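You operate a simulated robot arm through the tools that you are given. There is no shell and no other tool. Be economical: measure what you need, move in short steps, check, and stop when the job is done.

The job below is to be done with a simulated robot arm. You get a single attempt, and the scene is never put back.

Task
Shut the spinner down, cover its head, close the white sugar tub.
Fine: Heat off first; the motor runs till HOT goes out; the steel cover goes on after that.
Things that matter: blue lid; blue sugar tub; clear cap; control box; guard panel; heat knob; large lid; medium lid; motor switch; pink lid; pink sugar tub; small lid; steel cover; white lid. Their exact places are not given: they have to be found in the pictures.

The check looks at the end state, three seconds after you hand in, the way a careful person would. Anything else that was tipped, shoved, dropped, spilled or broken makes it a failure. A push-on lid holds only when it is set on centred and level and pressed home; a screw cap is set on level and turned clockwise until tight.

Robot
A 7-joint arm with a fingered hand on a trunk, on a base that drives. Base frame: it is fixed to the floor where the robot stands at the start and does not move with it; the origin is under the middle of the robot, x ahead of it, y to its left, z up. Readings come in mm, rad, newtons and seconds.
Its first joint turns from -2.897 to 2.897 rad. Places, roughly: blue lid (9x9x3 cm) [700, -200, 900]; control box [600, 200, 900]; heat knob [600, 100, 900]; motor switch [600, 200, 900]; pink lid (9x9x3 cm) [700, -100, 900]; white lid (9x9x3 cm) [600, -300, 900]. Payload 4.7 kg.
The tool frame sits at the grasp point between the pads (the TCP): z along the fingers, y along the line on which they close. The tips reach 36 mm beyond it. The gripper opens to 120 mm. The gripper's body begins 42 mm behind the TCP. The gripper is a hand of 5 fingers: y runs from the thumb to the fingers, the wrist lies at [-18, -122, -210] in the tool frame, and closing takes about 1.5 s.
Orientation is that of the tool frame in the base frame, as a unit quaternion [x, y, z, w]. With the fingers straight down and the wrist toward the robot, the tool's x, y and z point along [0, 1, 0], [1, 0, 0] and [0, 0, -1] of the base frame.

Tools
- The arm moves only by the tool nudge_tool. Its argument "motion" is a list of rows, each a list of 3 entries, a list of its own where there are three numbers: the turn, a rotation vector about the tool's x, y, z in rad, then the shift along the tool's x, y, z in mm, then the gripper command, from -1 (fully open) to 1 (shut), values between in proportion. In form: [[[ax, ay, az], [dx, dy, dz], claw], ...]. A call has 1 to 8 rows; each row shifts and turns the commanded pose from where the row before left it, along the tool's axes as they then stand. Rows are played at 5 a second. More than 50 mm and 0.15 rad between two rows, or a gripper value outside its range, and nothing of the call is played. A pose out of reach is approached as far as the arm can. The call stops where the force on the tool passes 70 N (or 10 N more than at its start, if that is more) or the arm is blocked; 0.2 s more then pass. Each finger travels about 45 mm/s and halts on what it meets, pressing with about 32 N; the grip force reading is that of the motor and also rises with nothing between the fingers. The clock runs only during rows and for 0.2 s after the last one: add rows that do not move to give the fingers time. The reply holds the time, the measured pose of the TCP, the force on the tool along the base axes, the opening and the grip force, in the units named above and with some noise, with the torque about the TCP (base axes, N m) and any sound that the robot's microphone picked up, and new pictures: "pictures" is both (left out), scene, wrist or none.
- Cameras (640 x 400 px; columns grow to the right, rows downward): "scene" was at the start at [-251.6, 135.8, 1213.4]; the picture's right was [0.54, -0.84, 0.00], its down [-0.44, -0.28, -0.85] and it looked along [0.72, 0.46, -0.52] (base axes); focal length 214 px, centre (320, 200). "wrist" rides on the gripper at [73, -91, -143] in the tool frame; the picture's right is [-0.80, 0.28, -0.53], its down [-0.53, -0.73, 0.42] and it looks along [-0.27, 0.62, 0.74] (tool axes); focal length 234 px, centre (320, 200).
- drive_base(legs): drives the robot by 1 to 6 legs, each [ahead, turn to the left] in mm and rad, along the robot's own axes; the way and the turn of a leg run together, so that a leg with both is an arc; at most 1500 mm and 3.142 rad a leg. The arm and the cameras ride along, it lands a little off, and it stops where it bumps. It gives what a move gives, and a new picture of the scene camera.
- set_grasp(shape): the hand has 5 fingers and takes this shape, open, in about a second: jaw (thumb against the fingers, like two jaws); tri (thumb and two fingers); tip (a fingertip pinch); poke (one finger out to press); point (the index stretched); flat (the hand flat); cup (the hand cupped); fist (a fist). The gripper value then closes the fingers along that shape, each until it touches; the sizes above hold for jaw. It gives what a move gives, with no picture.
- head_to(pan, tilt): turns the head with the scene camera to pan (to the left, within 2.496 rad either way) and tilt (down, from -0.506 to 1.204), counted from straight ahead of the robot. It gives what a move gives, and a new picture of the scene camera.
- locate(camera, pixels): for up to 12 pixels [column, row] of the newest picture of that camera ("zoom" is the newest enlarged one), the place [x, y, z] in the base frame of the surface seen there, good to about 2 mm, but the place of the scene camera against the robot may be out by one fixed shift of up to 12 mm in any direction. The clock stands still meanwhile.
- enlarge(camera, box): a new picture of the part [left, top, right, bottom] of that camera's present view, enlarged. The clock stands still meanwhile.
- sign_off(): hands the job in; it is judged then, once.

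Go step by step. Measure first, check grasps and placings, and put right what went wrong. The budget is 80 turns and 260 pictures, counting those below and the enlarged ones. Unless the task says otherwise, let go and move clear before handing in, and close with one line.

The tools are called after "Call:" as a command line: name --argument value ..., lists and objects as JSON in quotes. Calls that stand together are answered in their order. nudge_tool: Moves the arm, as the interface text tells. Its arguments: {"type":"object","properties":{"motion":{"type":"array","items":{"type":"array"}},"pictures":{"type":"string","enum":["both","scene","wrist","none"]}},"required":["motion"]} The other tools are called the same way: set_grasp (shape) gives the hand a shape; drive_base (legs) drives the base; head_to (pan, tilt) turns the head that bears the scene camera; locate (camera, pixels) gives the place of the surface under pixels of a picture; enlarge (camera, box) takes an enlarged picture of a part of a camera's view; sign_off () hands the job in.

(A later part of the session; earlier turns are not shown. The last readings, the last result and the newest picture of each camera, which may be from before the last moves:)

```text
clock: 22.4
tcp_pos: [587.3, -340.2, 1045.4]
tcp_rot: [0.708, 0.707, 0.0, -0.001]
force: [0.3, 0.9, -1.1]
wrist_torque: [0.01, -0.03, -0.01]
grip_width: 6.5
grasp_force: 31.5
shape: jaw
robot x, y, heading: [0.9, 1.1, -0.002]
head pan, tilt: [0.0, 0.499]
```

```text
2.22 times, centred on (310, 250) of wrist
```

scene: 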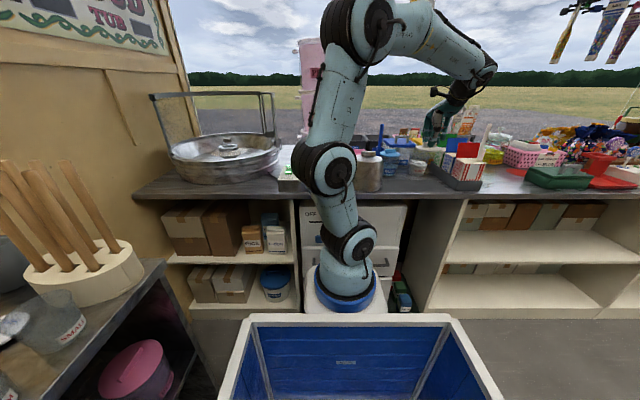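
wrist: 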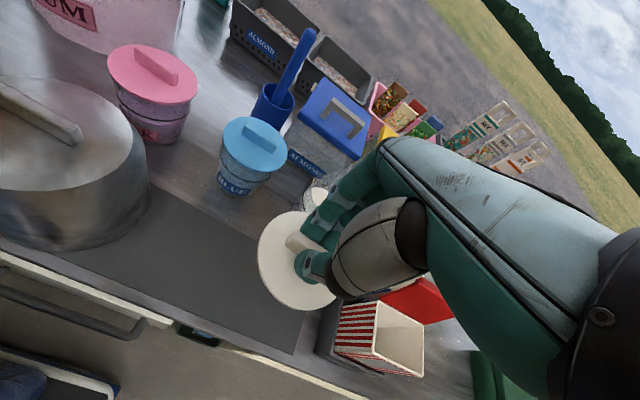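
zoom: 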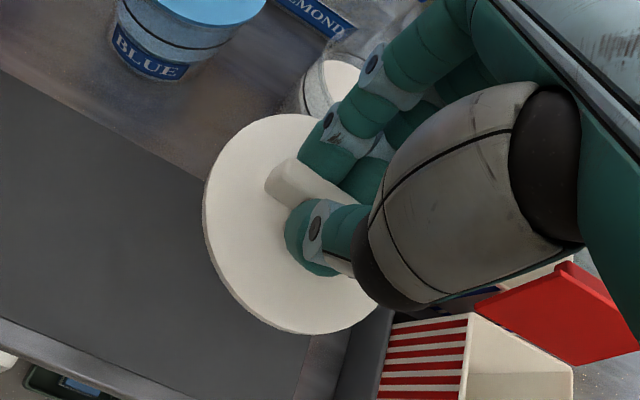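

The lid is held level. I'll move it above the white tub.

Call:
nudge_tool --motion '[[[0, 0, 0], [-10.2, 36, 0], 0.9], [[0, 0, 0], [-10.2, 36, 0], 0.9], [[0, 0, 0], [-10.2, 36, 0], 0.9], [[0, 0, 0], [-10.2, 35.7, 0], 0.9], [[0, 0, 0], [0, 0, 0], 0.9]]'

Call:
enlarge --camera "scene" --box '[370, 90, 490, 180]'

Call:
enlarge --camera "wrist" --box '[220, 180, 380, 340]'

```text
clock: 23.6
tcp_pos: [731.5, -380.9, 1044.8]
tcp_rot: [0.707, 0.707, 0.0, 0.0]
force: [0.4, -0.3, -0.5]
wrist_torque: [-0.03, 0.01, 0.0]
grip_width: 6.5
grasp_force: 32.2
shape: jaw
robot x, y, heading: [-1.7, 1.7, -0.001]
head pan, tilt: [0.0, 0.499]
```

scene: 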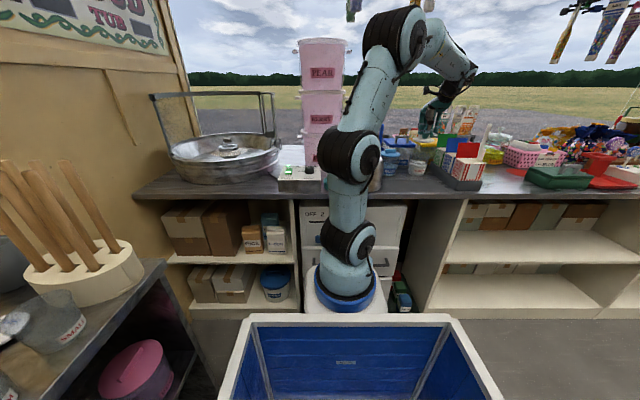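
wrist: 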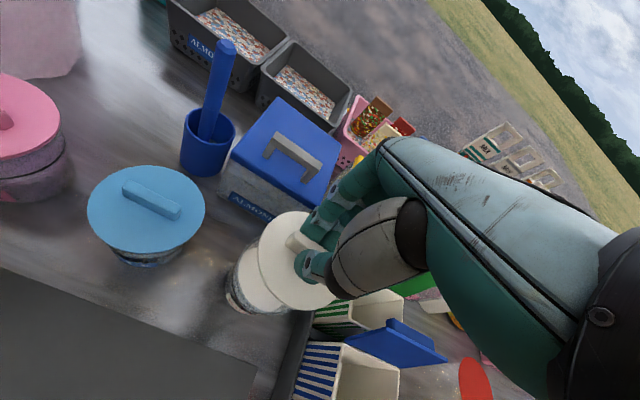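

```text
4.44 times, centred on (430, 135) of scene
```

zoom: 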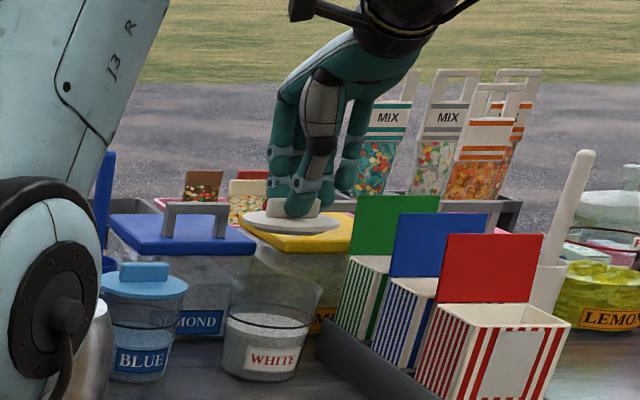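

```text
2.50 times, centred on (300, 260) of wrist
```

zoom: 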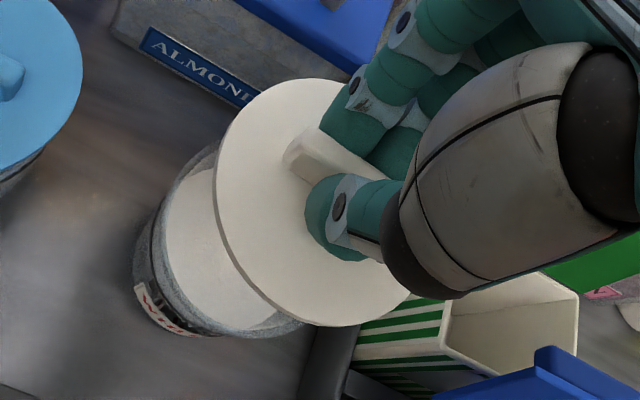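

Allowing for perspective, the lid looks lined up over the tub. I'll lower it to about 12 mm above the rim and inspect.

Call:
nudge_tool --motion '[[[0, 0, 0], [0, 0, 25], 0.9], [[0, 0, 0], [0, 0, 21], 0.9], [[0, 0, 0], [0, 0, 0], 0.9]]'

Call:
enlarge --camera "scene" --box '[390, 110, 450, 170]'

Call:
enlarge --camera "wrist" --box '[230, 200, 350, 320]'

```text
clock: 24.4
tcp_pos: [730.1, -380.2, 999.4]
tcp_rot: [0.707, 0.707, 0.0, 0.0]
force: [0.6, 0.0, -0.4]
wrist_torque: [0.01, -0.04, -0.01]
grip_width: 6.1
grasp_force: 32.3
shape: jaw
robot x, y, heading: [-2.0, 0.8, 0.002]
head pan, tilt: [0.0, 0.499]
```

scene: 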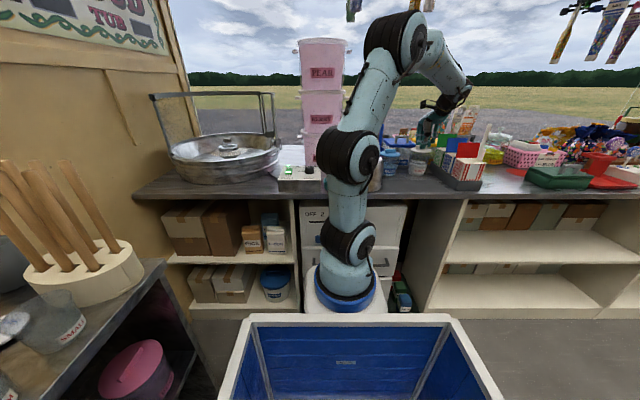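
wrist: 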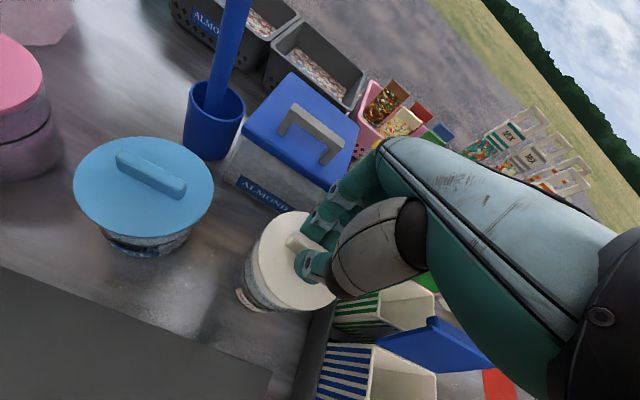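

```text
6.67 times, centred on (420, 140) of scene
```

zoom: 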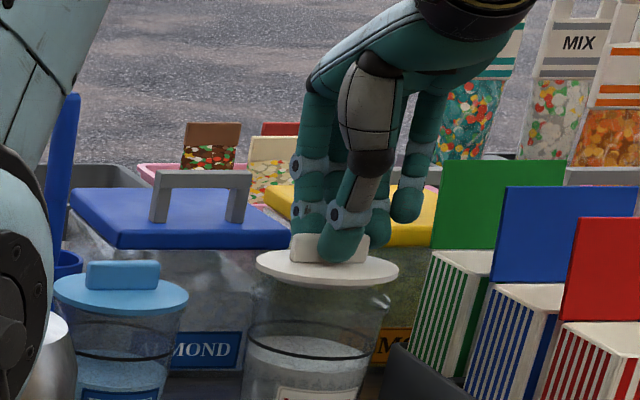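

```text
3.33 times, centred on (290, 260) of wrist
```

zoom: 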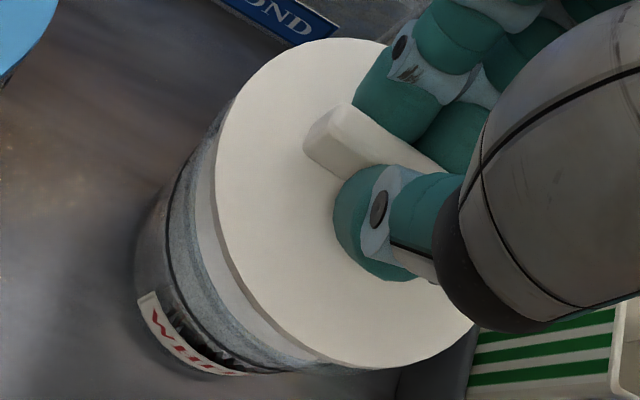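

The alignment looks right in both views. I'll lower 8 mm more and inspect before contact.

Call:
nudge_tool --motion '[[[0, 0, 0], [0.5, -0.5, 4], 0.9], [[0, 0, 0], [0, 0, 4], 0.9], [[0, 0, 0], [0, 0, 0], 0.9]]'

Call:
enlarge --camera "scene" --box '[395, 125, 445, 175]'

Call:
enlarge --camera "wrist" --box '[230, 200, 350, 320]'

```text
clock: 25.2
tcp_pos: [730.9, -379.5, 991.3]
tcp_rot: [0.707, 0.707, -0.001, -0.001]
force: [0.4, -0.5, -0.5]
wrist_torque: [-0.01, -0.02, -0.01]
grip_width: 6.1
grasp_force: 32.2
shape: jaw
robot x, y, heading: [-0.4, 2.1, 0.001]
head pan, tilt: [0.0, 0.499]
```

scene: 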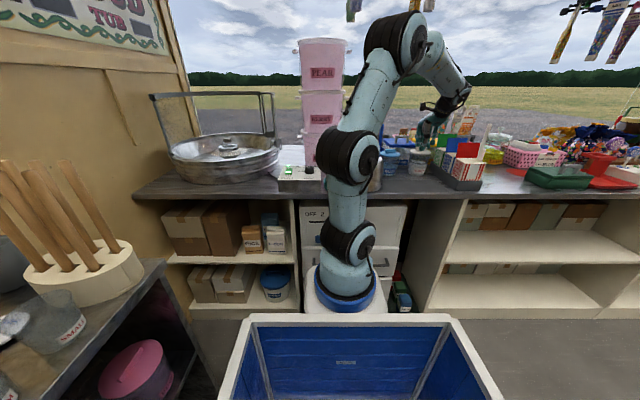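
wrist: 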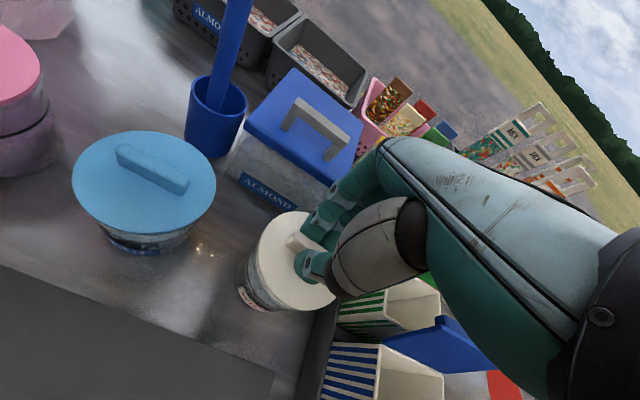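

```text
8.00 times, centred on (420, 150) of scene
```

zoom: 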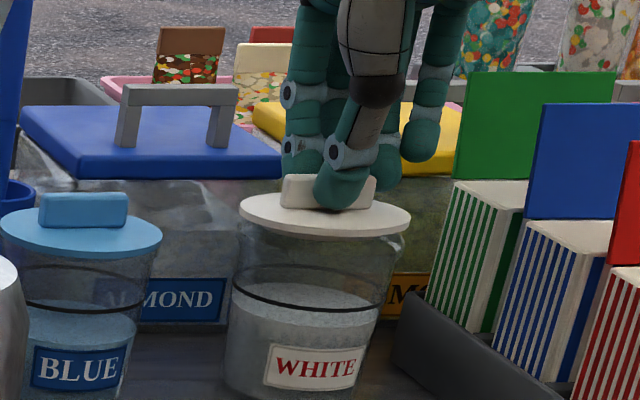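

```text
3.33 times, centred on (290, 260) of wrist
```

zoom: 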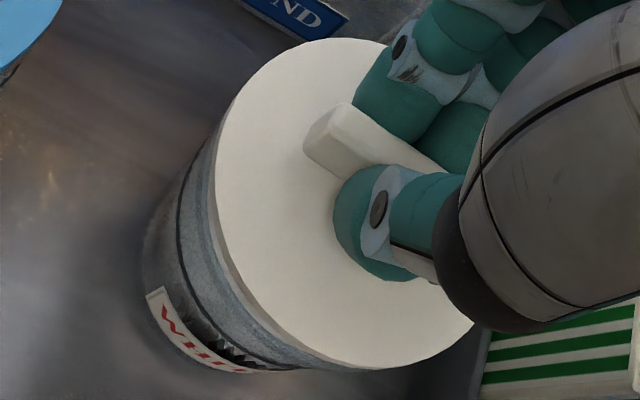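

The lid is centred over the rim within about 1–2 mm. I'll press down in small steps.

Call:
nudge_tool --motion '[[[0, 0, 0], [0, 0, 3], 0.9], [[0, 0, 0], [0, 0, 3], 0.9], [[0, 0, 0], [0, 0, 2], 0.9], [[0, 0, 0], [0, 0, 2], 0.9]]' --pictures "wrist"

Call:
enlarge --camera "scene" --box '[395, 125, 445, 175]'

```text
clock: 26.2
tcp_pos: [731.6, -379.3, 981.4]
tcp_rot: [0.708, 0.706, 0.0, 0.001]
force: [-0.2, 0.0, 2.0]
wrist_torque: [-0.04, -0.05, 0.02]
grip_width: 6.3
grasp_force: 32.2
shape: jaw
robot x, y, heading: [-0.1, -1.3, 0.003]
head pan, tilt: [0.0, 0.499]
```

wrist: 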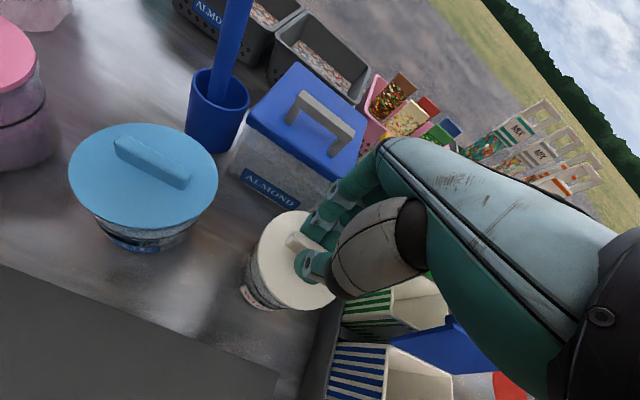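

```text
8.00 times, centred on (420, 150) of scene
```

zoom: 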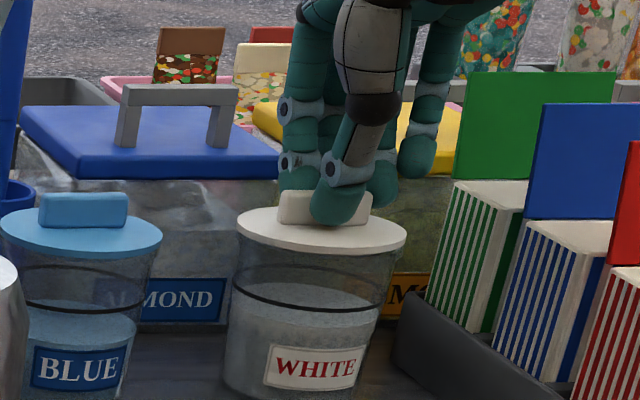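

Contact is just beginning (2 N), and the handle height is close to the blue lid's. I'll keep pressing until the force rises.

Call:
nudge_tool --motion '[[[0, 0, 0], [0, 0, 1.5], 0.9], [[0, 0, 0], [0, 0, 1.5], 0.9], [[0, 0, 0], [0, 0, 1.5], 0.9]]' --pictures "none"

```text
clock: 27.0
tcp_pos: [730.8, -380.2, 980.9]
tcp_rot: [0.708, 0.706, 0.0, 0.002]
force: [-1.2, -3.7, 21.8]
wrist_torque: [-0.08, -0.04, -0.01]
grip_width: 6.8
grasp_force: 32.0
shape: jaw
robot x, y, heading: [0.7, -0.3, -0.001]
head pan, tilt: [0.0, 0.499]
heard: snap
```

A snap was heard at 22 N. I'll press a touch more to be sure it's home, then look.

Call:
nudge_tool --motion '[[[0, 0, 0], [0, 0, 2], 0.9], [[0, 0, 0], [0, 0, 2], 0.9], [[0, 0, 0], [0, 0, 2], 0.9]]' --pictures "wrist"

Call:
enlarge --camera "scene" --box '[395, 125, 445, 175]'

```text
clock: 27.8
tcp_pos: [730.5, -380.0, 977.9]
tcp_rot: [0.708, 0.706, 0.001, 0.005]
force: [-2.0, -3.9, 59.4]
wrist_torque: [-0.12, -0.07, 0.03]
grip_width: 9.1
grasp_force: 32.3
shape: jaw
robot x, y, heading: [-1.7, -2.0, -0.004]
head pan, tilt: [0.0, 0.499]
```

wrist: 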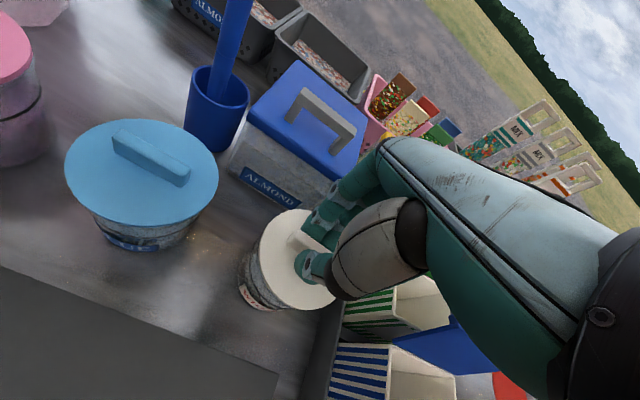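

```text
8.00 times, centred on (420, 150) of scene
```

zoom: 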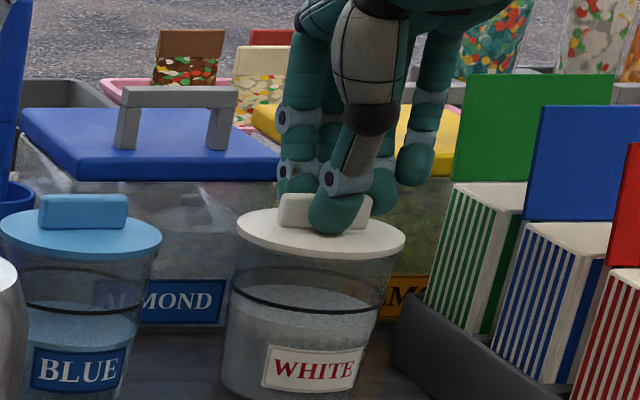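

It is pressed home at 59 N and level. I'll unload, open just a little, and lift straight up.

Call:
nudge_tool --motion '[[[0, 0, 0], [0, 0, -8], 0.9], [[0, 0, 0], [0, 0, 0], 0.5], [[0, 0, 0], [0, 0, 0], 0.3], [[0, 0, 0], [0, 0, 0], 0.3], [[0, 0, 0], [0, 0, -25], 0.3], [[0, 0, 0], [0, 0, -45], 0.3], [[0, 0, 0], [0, 0, -50], 0.3], [[0, 0, 0], [0, 0, -50], 0.3]]'

Call:
enlarge --camera "scene" --box '[395, 125, 445, 175]'

Call:
enlarge --camera "wrist" --box '[180, 160, 380, 320]'

```text
clock: 29.6
tcp_pos: [732.3, -379.5, 1147.9]
tcp_rot: [0.707, 0.707, 0.001, 0.0]
force: [1.1, -0.7, -0.6]
wrist_torque: [0.04, 0.03, 0.03]
grip_width: 41.9
grasp_force: 0.1
shape: jaw
robot x, y, heading: [1.5, -1.4, 0.003]
head pan, tilt: [0.0, 0.499]
```

scene: 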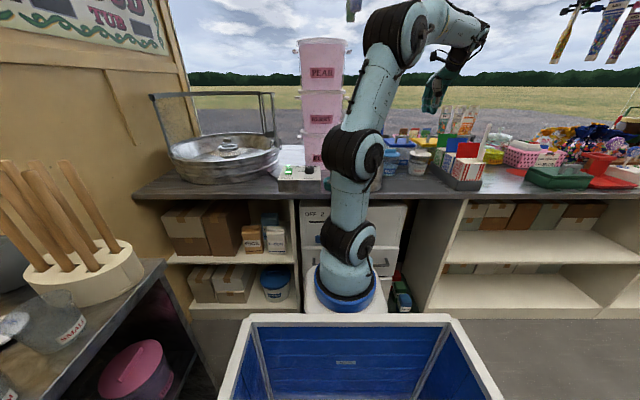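
wrist: 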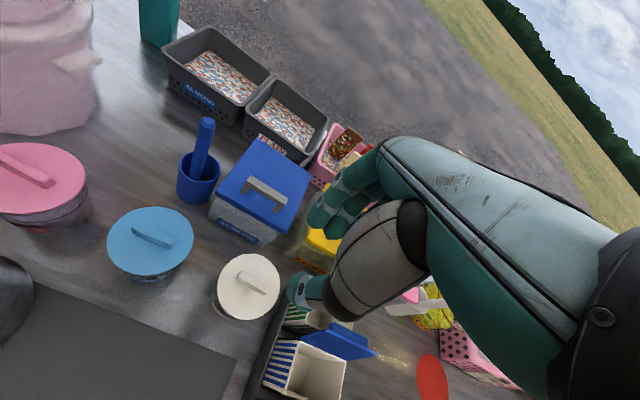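

```text
8.00 times, centred on (420, 150) of scene
```

zoom: 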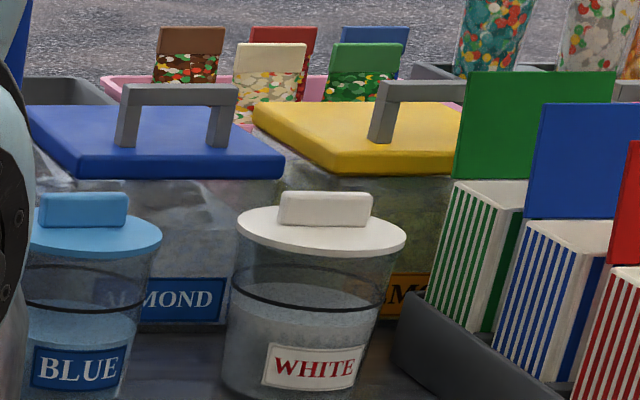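

```text
2.50 times, centred on (280, 240) of wrist
```

zoom: 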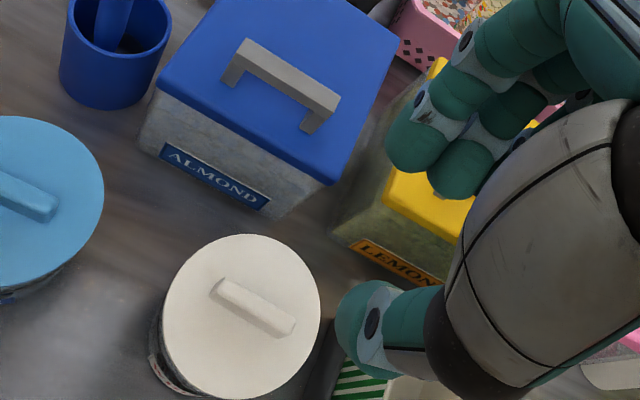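

The white lid is seated level. Now I'll head back toward the control box and spinner, checking the lights.

Call:
nudge_tool --motion '[[[0, 0, 0], [45, -21, -10], 0], [[0, 0, 0], [45, -21, -10], -0.3], [[0, 0, 0], [45, -21, -10], -0.5], [[0, 0, 0], [45, -21, -10], -0.5], [[0, 0, 0], [45, -21, 0], -0.5], [[0, 0, 0], [45, -21, 0], -0.5], [[0, 0, 0], [45, -10, 0], -0.5], [[0, 0, 0], [45, 0, 0], -0.5]]' --pictures "none"

Call:
nudge_tool --motion '[[[0, 0, 0], [45, 0, 0], -0.5], [[0, 0, 0], [45, 0, 0], -0.5], [[0, 0, 0], [45, 0, 0], -0.5]]'

Call:
enlarge --camera "wrist" --box '[0, 0, 320, 200]'

Call:
enlarge --camera "scene" --box '[140, 80, 340, 200]'

```text
refused: row 1 steps farther than a row can; nothing moved
```

```text
clock: 30.4
tcp_pos: [731.0, -245.4, 1146.3]
tcp_rot: [0.708, 0.706, 0.0, 0.0]
force: [0.4, -0.7, -1.1]
wrist_torque: [0.06, 0.03, -0.01]
grip_width: 89.9
grasp_force: 0.1
shape: jaw
robot x, y, heading: [2.3, 2.1, 0.001]
head pan, tilt: [0.0, 0.499]
```

scene: 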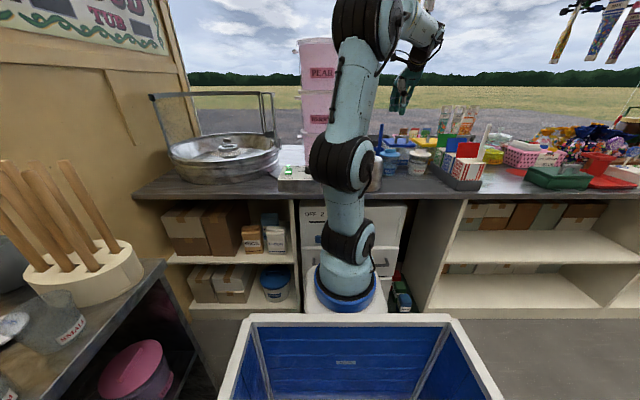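
wrist: 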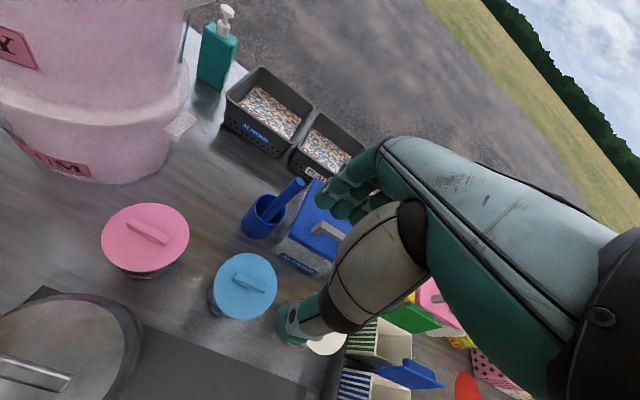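

```text
2.00 times, centred on (160, 100) of wrist
```

zoom: 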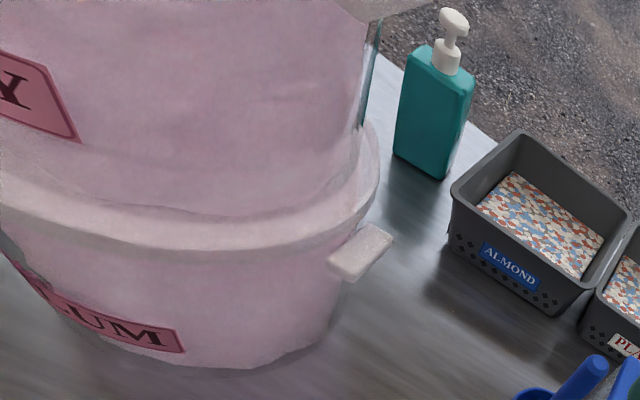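

```text
3.20 times, centred on (240, 140) of scene
```

zoom: 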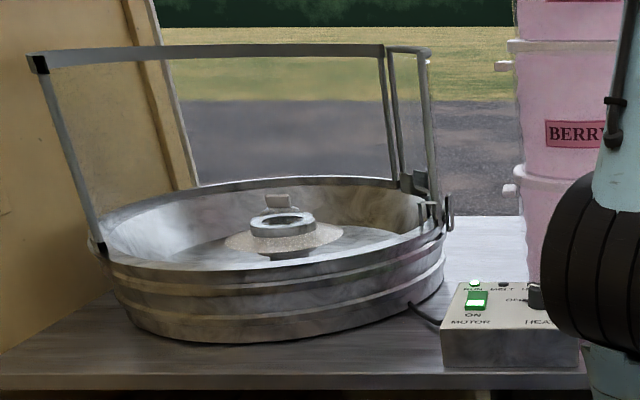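

The first batch was refused (row too long), but the second moved 135 mm. I'll continue toward the box with a rise.

Call:
nudge_tool --motion '[[[0, 0, 0], [40, -24, -10], -0.5], [[0, 0, 0], [40, -24, -10], -0.5], [[0, 0, 0], [40, -24, -10], -0.5], [[0, 0, 0], [40, -24, -10], -0.5], [[0, 0, 0], [40, -24, 0], -0.5], [[0, 0, 0], [40, -24, 0], -0.5], [[0, 0, 0], [45, 0, 0], -0.5], [[0, 0, 0], [45, 0, 0], -0.5]]'

Call:
enlarge --camera "scene" --box '[140, 80, 340, 200]'

```text
clock: 32.2
tcp_pos: [587.4, 85.1, 1188.1]
tcp_rot: [0.708, 0.706, 0.001, 0.0]
force: [-0.3, -0.2, -0.8]
wrist_torque: [0.02, -0.02, -0.01]
grip_width: 90.0
grasp_force: 0.2
shape: jaw
robot x, y, heading: [2.6, -1.1, 0.002]
head pan, tilt: [0.0, 0.499]
```

scene: 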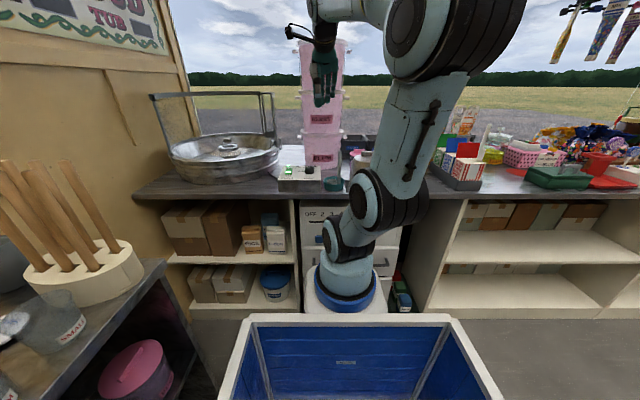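
wrist: 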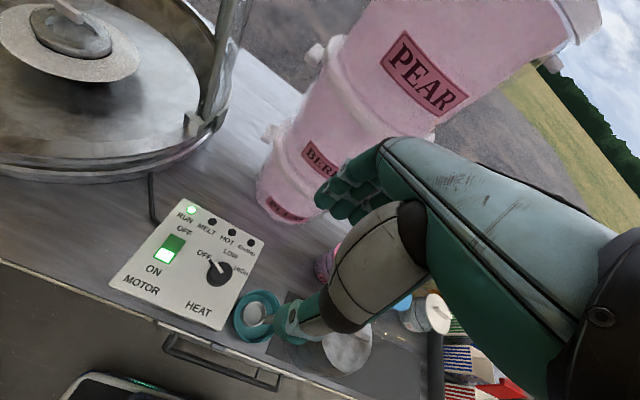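

```text
3.20 times, centred on (240, 140) of scene
```

zoom: 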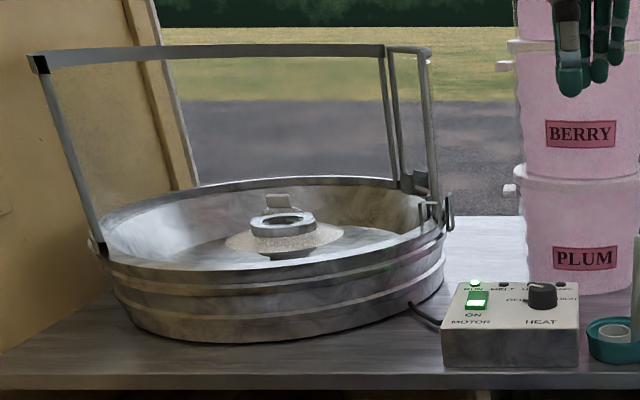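

HOT looks dark now; I'll confirm enlarged.

Call:
enlarge --camera "wrist" --box '[110, 190, 270, 330]'

Call:
enlarge --camera "wrist" --box '[0, 0, 240, 150]'

Call:
locate --camera "wrist" --pixels '[[178, 240], [165, 262], [172, 250], [70, 30], [10, 40], [130, 60], [70, 80], [75, 10], [215, 110], [235, 30], [190, 125], [100, 150]]'

```text
2.86 times, centred on (190, 260) of wrist
```

zoom: 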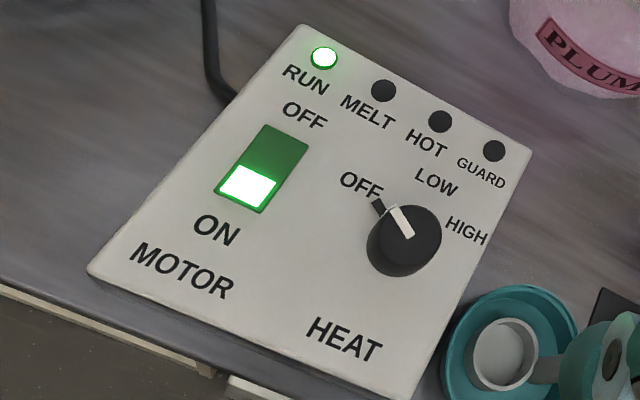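

```text
2.67 times, centred on (120, 75) of wrist
```

zoom: 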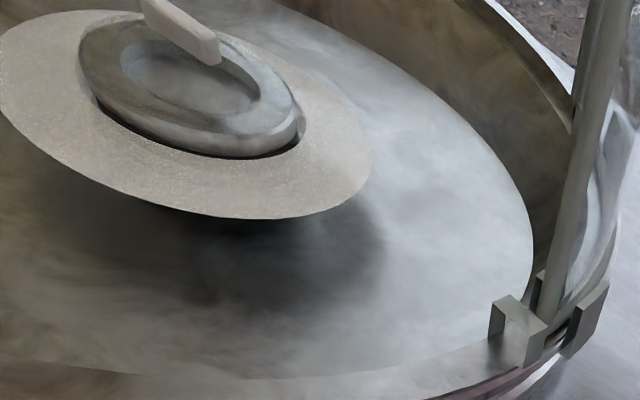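

```text
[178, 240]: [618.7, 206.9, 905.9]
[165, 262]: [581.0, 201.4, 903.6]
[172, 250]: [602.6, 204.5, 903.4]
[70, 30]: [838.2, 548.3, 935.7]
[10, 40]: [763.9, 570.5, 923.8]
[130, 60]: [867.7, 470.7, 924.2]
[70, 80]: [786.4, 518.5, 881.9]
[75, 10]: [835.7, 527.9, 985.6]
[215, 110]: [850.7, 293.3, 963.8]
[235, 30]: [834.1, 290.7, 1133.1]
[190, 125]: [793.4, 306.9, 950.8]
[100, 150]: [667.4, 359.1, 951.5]
```

HOT is out and RUN is still on, so it's time for the motor switch. It is a rocker with its raised OFF half at about (618,207,906). I'll take the poke shape and look at where the fingertip is.

Call:
set_grasp --shape "poke"

Call:
nudge_tool --motion '[[[0, 0, 0], [35, 0, 20], -1], [[0, 0, 0], [35, 0, 40], -1], [[0, 0, 0], [35, 30, 0], -1], [[0, 0, 0], [17, 0, 40], -1], [[0, 0, 0], [0, 0, 0], -1]]'

Call:
enlarge --camera "wrist" --box '[180, 140, 420, 360]'

Call:
head_to --pan 0.3 --tilt 0.5

Call:
enlarge --camera "scene" --box '[340, 80, 460, 200]'

```text
clock: 33.1
tcp_pos: [586.9, 84.6, 1186.6]
tcp_rot: [0.707, 0.707, 0.0, 0.0]
force: [0.2, -0.5, 0.6]
wrist_torque: [0.02, 0.0, 0.02]
grip_width: 0.1
grasp_force: 0.1
shape: poke
robot x, y, heading: [-2.9, -2.2, -0.001]
head pan, tilt: [0.0, 0.499]
```

```text
refused: row 2 steps farther than a row can; nothing moved
```

```text
1.82 times, centred on (300, 250) of wrist
```

zoom: 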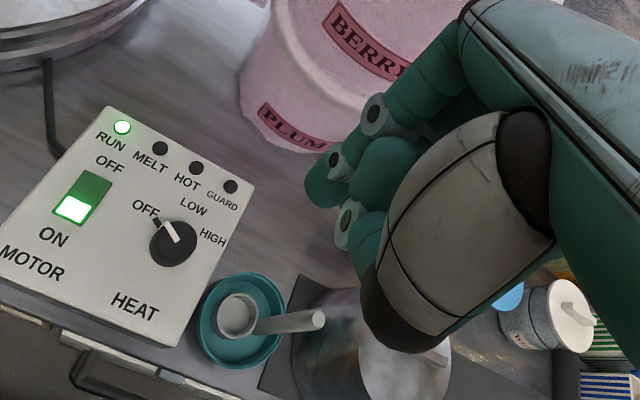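

```text
clock: 33.9
tcp_pos: [585.7, 85.6, 1186.1]
tcp_rot: [0.707, 0.707, 0.0, 0.0]
force: [0.5, 0.4, 0.0]
wrist_torque: [0.03, -0.02, 0.0]
grip_width: 0.0
grasp_force: 0.1
shape: poke
robot x, y, heading: [-0.5, 1.3, -0.003]
head pan, tilt: [0.3, 0.499]
```

scene: 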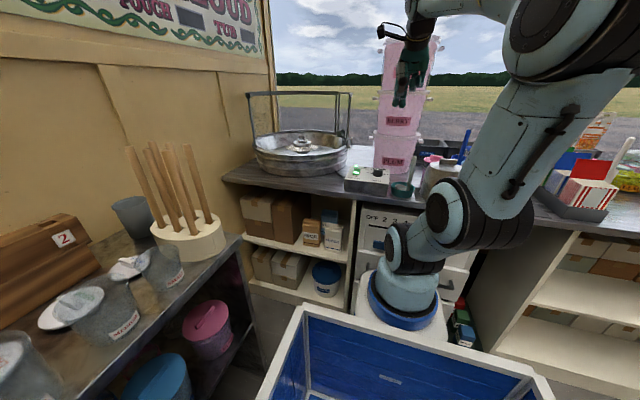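

```text
3.33 times, centred on (400, 140) of scene
```

zoom: 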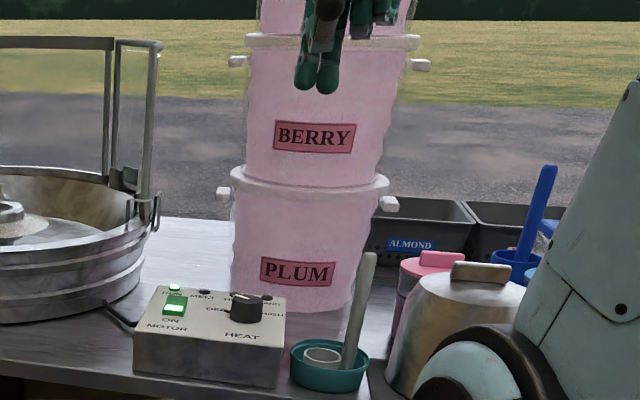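

Call:
enlarge --camera "wrist" --box '[270, 180, 390, 300]'

Call:
locate --camera "wrist" --pixels '[[302, 245], [308, 225], [318, 268], [300, 242], [303, 250], [340, 205], [325, 250]]'

Call:
enlarge --camera "scene" --box '[380, 30, 440, 120]'

```text
3.33 times, centred on (330, 240) of wrist
```

zoom: 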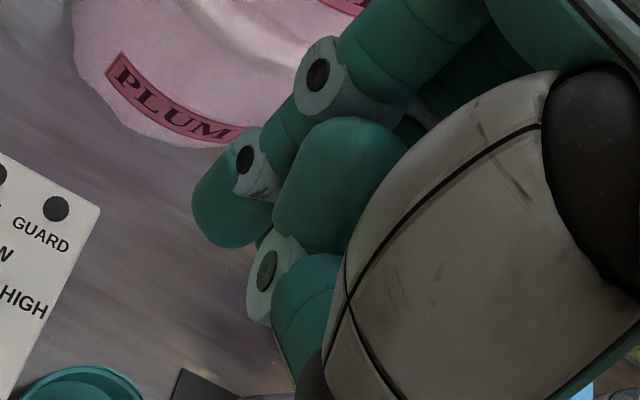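

```text
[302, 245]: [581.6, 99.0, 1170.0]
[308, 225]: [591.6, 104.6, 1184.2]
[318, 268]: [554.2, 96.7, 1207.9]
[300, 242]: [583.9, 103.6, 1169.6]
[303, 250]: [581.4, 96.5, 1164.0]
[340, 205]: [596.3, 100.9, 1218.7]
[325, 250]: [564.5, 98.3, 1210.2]
```

```text
4.44 times, centred on (410, 75) of scene
```

zoom: 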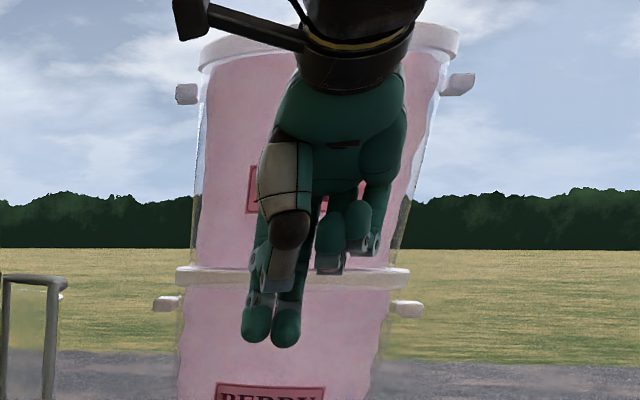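

The poke fingertips sit around the TCP, with tips about 36 mm beyond it. I'll position above the OFF half at (616,207) and drop to z≈961.

Call:
nudge_tool --motion '[[[0, 0, 0], [40.5, 10.1, 0], -1], [[0, 0, 0], [40.5, 10.1, 0], -1], [[0, 0, 0], [40.4, 10.1, 0], -1], [[0, 0, 0], [0, 0, 47], -1], [[0, 0, 0], [0, 0, 47], -1], [[0, 0, 0], [0, 0, 47], -1], [[0, 0, 0], [0, 0, 47], -1], [[0, 0, 0], [0, 0, 37], -1]]'

Call:
enlarge --camera "wrist" --box '[180, 140, 420, 360]'

Call:
enlarge --camera "scene" --box '[330, 120, 410, 200]'

```text
clock: 35.7
tcp_pos: [618.7, 208.1, 964.5]
tcp_rot: [0.707, 0.707, 0.002, 0.0]
force: [-0.1, 0.1, 0.1]
wrist_torque: [0.02, -0.02, 0.01]
grip_width: 0.0
grasp_force: 0.0
shape: poke
robot x, y, heading: [-3.1, -1.8, 0.001]
head pan, tilt: [0.3, 0.499]
```

scene: 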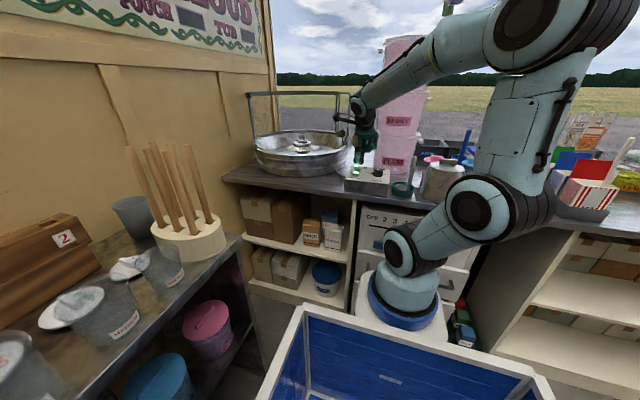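
wrist: 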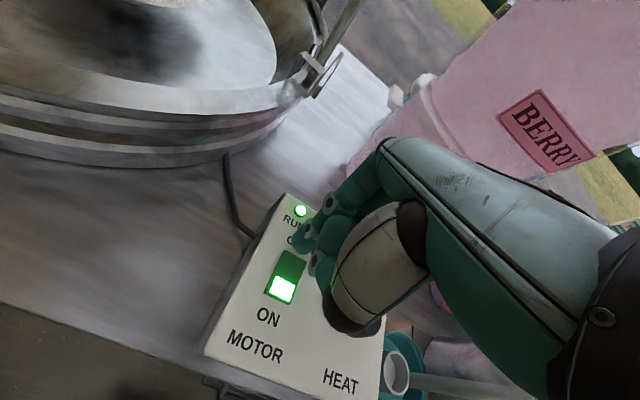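

```text
1.82 times, centred on (300, 250) of wrist
```

zoom: 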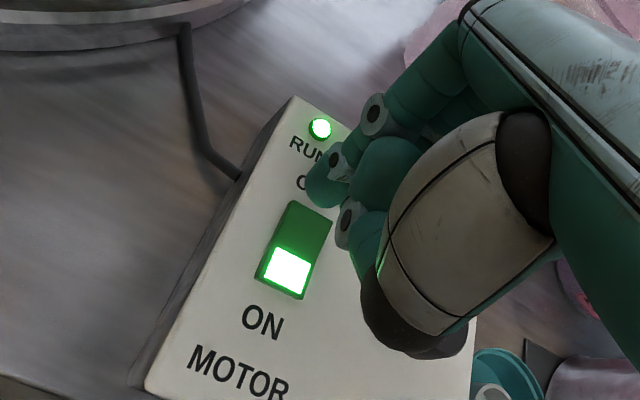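

```text
5.00 times, centred on (370, 160) of scene
```

zoom: 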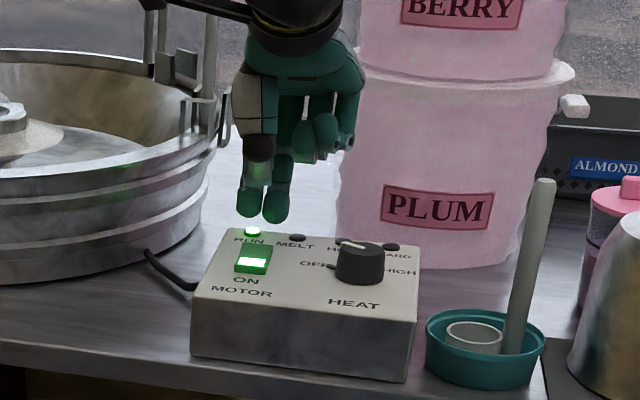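

Call:
locate --camera "wrist" --pixels '[[302, 245], [298, 238], [304, 248], [318, 268], [285, 270], [298, 258], [283, 290], [276, 275], [302, 262]]'

Call:
locate --camera "zoom" --pixels '[[249, 200], [276, 205], [270, 250], [240, 262], [252, 256], [249, 215], [276, 220], [237, 270], [266, 272]]'

```text
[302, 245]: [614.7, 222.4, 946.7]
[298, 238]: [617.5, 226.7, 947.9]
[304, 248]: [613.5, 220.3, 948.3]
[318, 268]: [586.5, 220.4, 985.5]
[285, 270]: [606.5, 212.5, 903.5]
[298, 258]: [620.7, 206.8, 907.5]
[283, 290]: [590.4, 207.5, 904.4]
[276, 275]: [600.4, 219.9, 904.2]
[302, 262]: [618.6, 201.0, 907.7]
```

```text
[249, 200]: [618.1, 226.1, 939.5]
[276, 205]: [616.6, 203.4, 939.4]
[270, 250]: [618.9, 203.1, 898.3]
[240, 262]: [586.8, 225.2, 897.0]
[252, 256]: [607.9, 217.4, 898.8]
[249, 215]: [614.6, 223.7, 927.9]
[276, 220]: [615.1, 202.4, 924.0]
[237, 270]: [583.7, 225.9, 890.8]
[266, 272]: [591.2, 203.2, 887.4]
```

The fingertips are over the OFF half (x≈616, centred on y≈208). I'll press down in small steps.

Call:
nudge_tool --motion '[[[0, 0, 0], [0, 0, 10], -1], [[0, 0, 0], [0, 0, 8], -1], [[0, 0, 0], [0, 0, 3], -1], [[0, 0, 0], [0, 0, 3], -1], [[0, 0, 0], [0, 0, 2], -1]]' --pictures "wrist"

Call:
enlarge --camera "wrist" --box '[220, 180, 360, 320]'

```text
clock: 36.9
tcp_pos: [617.6, 206.7, 939.2]
tcp_rot: [0.708, 0.706, 0.002, 0.0]
force: [3.0, -2.2, 12.4]
wrist_torque: [-0.2, -0.04, 0.02]
grip_width: 0.0
grasp_force: 0.1
shape: poke
robot x, y, heading: [-2.3, -2.3, -0.005]
head pan, tilt: [0.3, 0.499]
```

wrist: 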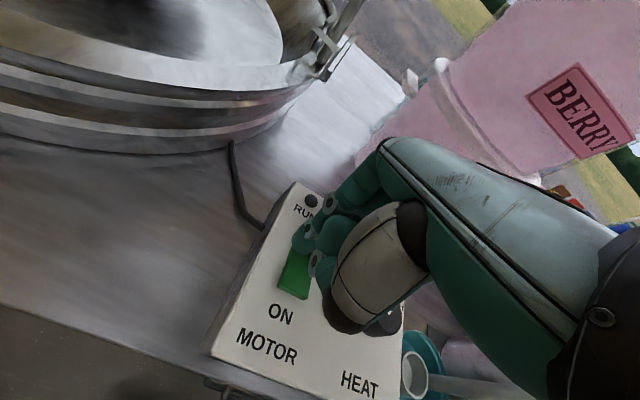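

```text
2.86 times, centred on (290, 250) of wrist
```

zoom: 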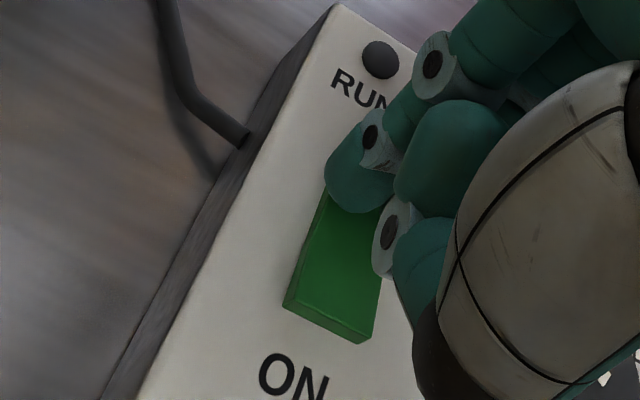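

The switch flipped and RUN is dark. I'll lift off, return to jaw, and look at the spinner.

Call:
nudge_tool --motion '[[[0, 0, 0], [0, 0, -30], -1], [[0, 0, 0], [0, 0, -50], -1], [[0, 0, 0], [0, 0, -50], -1], [[0, 0, 0], [0, 0, -50], -1], [[0, 0, 0], [0, 0, -50], -1], [[0, 0, 0], [0, 0, -40], -1]]' --pictures "none"

Call:
set_grasp --shape "jaw"

Call:
nudge_tool --motion '[[[0, 0, 0], [48, 0, 0], -1], [[0, 0, 0], [48, 0, 0], -1], [[0, 0, 0], [48, 0, 0], -1]]'

Call:
enlarge --camera "scene" --box '[230, 70, 400, 200]'

```text
clock: 38.3
tcp_pos: [619.3, 207.5, 1206.5]
tcp_rot: [0.708, 0.707, -0.001, -0.001]
force: [0.1, -0.6, -0.2]
wrist_torque: [0.0, 0.01, 0.03]
grip_width: 0.0
grasp_force: 0.1
shape: poke
robot x, y, heading: [1.2, 0.8, 0.003]
head pan, tilt: [0.3, 0.499]
```

```text
clock: 39.2
tcp_pos: [618.3, 207.1, 1206.2]
tcp_rot: [0.708, 0.706, 0.0, 0.0]
force: [0.1, 0.7, 0.2]
wrist_torque: [0.01, -0.01, -0.02]
grip_width: 119.8
grasp_force: 0.1
shape: jaw
robot x, y, heading: [1.4, 1.0, 0.001]
head pan, tilt: [0.3, 0.499]
```

```text
clock: 40.0
tcp_pos: [618.7, 350.6, 1206.7]
tcp_rot: [0.708, 0.706, 0.001, 0.001]
force: [0.5, -0.8, 0.7]
wrist_torque: [0.05, -0.04, -0.02]
grip_width: 119.8
grasp_force: 0.0
shape: jaw
robot x, y, heading: [1.8, -0.5, -0.003]
head pan, tilt: [0.3, 0.499]
```

scene: 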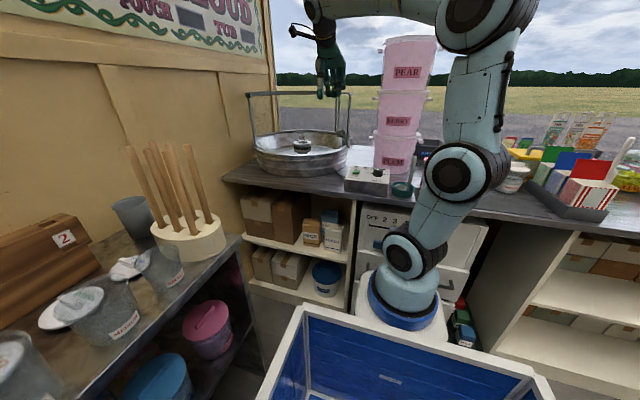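
wrist: 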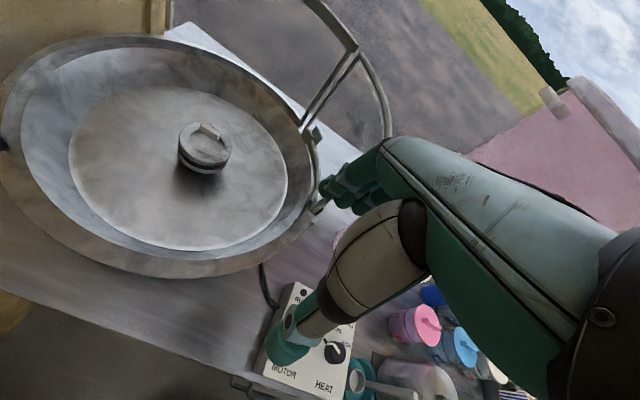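

```text
3.08 times, centred on (315, 135) of scene
```

zoom: 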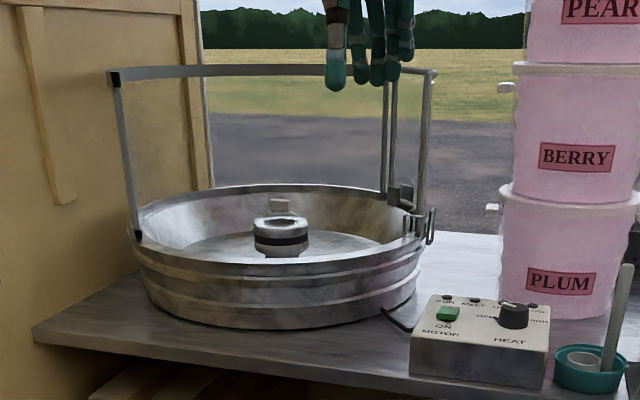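

RUN is off and the head has stopped; the head hub is at wrist (203,147). I'll measure the head, pan and guard frame.

Call:
enlarge --camera "wrist" --box '[130, 90, 270, 210]'

Call:
locate --camera "wrist" --pixels '[[203, 130], [180, 145], [228, 148], [203, 165], [205, 125], [75, 145], [270, 180], [180, 235], [20, 175], [5, 145], [320, 200], [300, 120]]'

Call:
locate --camera "scene" --pixels '[[252, 94], [340, 93], [349, 94], [257, 140], [339, 130], [300, 93], [347, 150], [345, 140], [303, 140], [337, 110]]'

```text
3.33 times, centred on (200, 150) of wrist
```

zoom: 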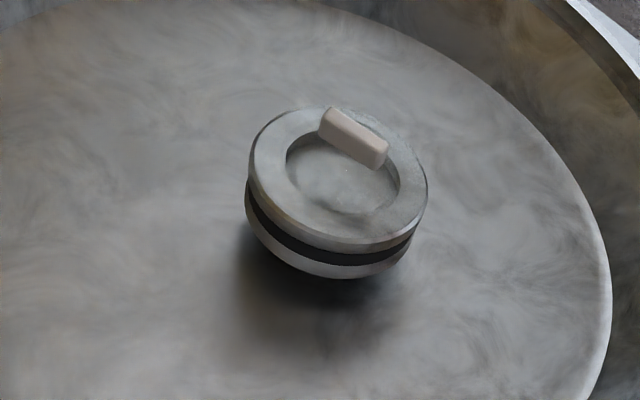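

```text
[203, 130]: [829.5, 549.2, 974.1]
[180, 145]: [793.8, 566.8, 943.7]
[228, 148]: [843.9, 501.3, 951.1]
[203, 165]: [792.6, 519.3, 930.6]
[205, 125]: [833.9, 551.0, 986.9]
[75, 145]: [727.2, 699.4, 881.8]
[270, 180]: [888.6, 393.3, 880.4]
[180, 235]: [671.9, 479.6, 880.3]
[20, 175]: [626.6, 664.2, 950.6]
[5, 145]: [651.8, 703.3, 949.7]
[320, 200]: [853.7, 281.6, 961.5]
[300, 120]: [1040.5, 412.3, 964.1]
```

```text
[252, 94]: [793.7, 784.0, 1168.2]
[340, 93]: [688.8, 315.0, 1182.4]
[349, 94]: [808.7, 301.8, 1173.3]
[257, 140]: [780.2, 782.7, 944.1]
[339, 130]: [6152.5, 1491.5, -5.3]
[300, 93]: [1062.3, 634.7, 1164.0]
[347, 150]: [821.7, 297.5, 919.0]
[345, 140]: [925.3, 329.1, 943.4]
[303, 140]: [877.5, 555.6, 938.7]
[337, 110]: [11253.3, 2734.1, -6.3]
```

The guard is a curved clear panel around the back, so the front is open. A small block seems to float above the head at z≈987 — possibly the clear cap's handle — so I'll move closer to see.

Call:
nudge_tool --motion '[[[0, 0, 0], [0, 40, 25], -1], [[0, 0, 0], [20, 40, 15], -1], [[0, 0, 0], [40, 20, 15], -1]]' --pictures "wrist"

Call:
head_to --pan 0.55 --tilt 0.45

Call:
enlarge --camera "scene" --box '[330, 110, 410, 190]'

```text
clock: 40.8
tcp_pos: [717.7, 412.2, 1153.6]
tcp_rot: [0.708, 0.706, 0.001, 0.0]
force: [-0.5, -0.4, 1.4]
wrist_torque: [0.03, -0.02, -0.01]
grip_width: 119.8
grasp_force: 0.0
shape: jaw
robot x, y, heading: [0.6, 1.0, 0.007]
head pan, tilt: [0.3, 0.499]
```

wrist: 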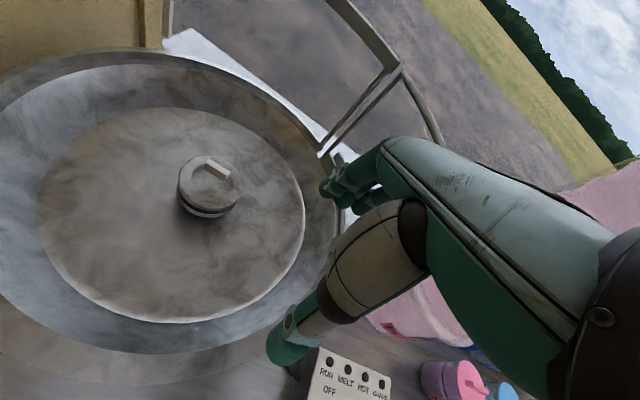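

```text
clock: 41.5
tcp_pos: [717.3, 413.2, 1151.4]
tcp_rot: [0.707, 0.707, 0.0, -0.001]
force: [-0.1, -0.3, 0.7]
wrist_torque: [0.01, 0.0, 0.0]
grip_width: 119.9
grasp_force: 0.1
shape: jaw
robot x, y, heading: [-3.2, 2.2, -0.002]
head pan, tilt: [0.55, 0.45]
```

scene: 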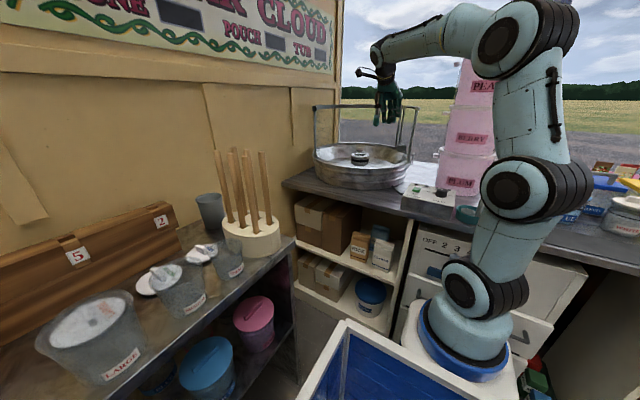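

```text
5.00 times, centred on (370, 150) of scene
```

zoom: 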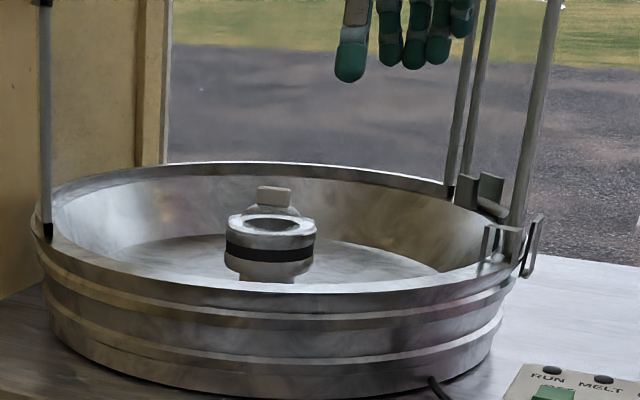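

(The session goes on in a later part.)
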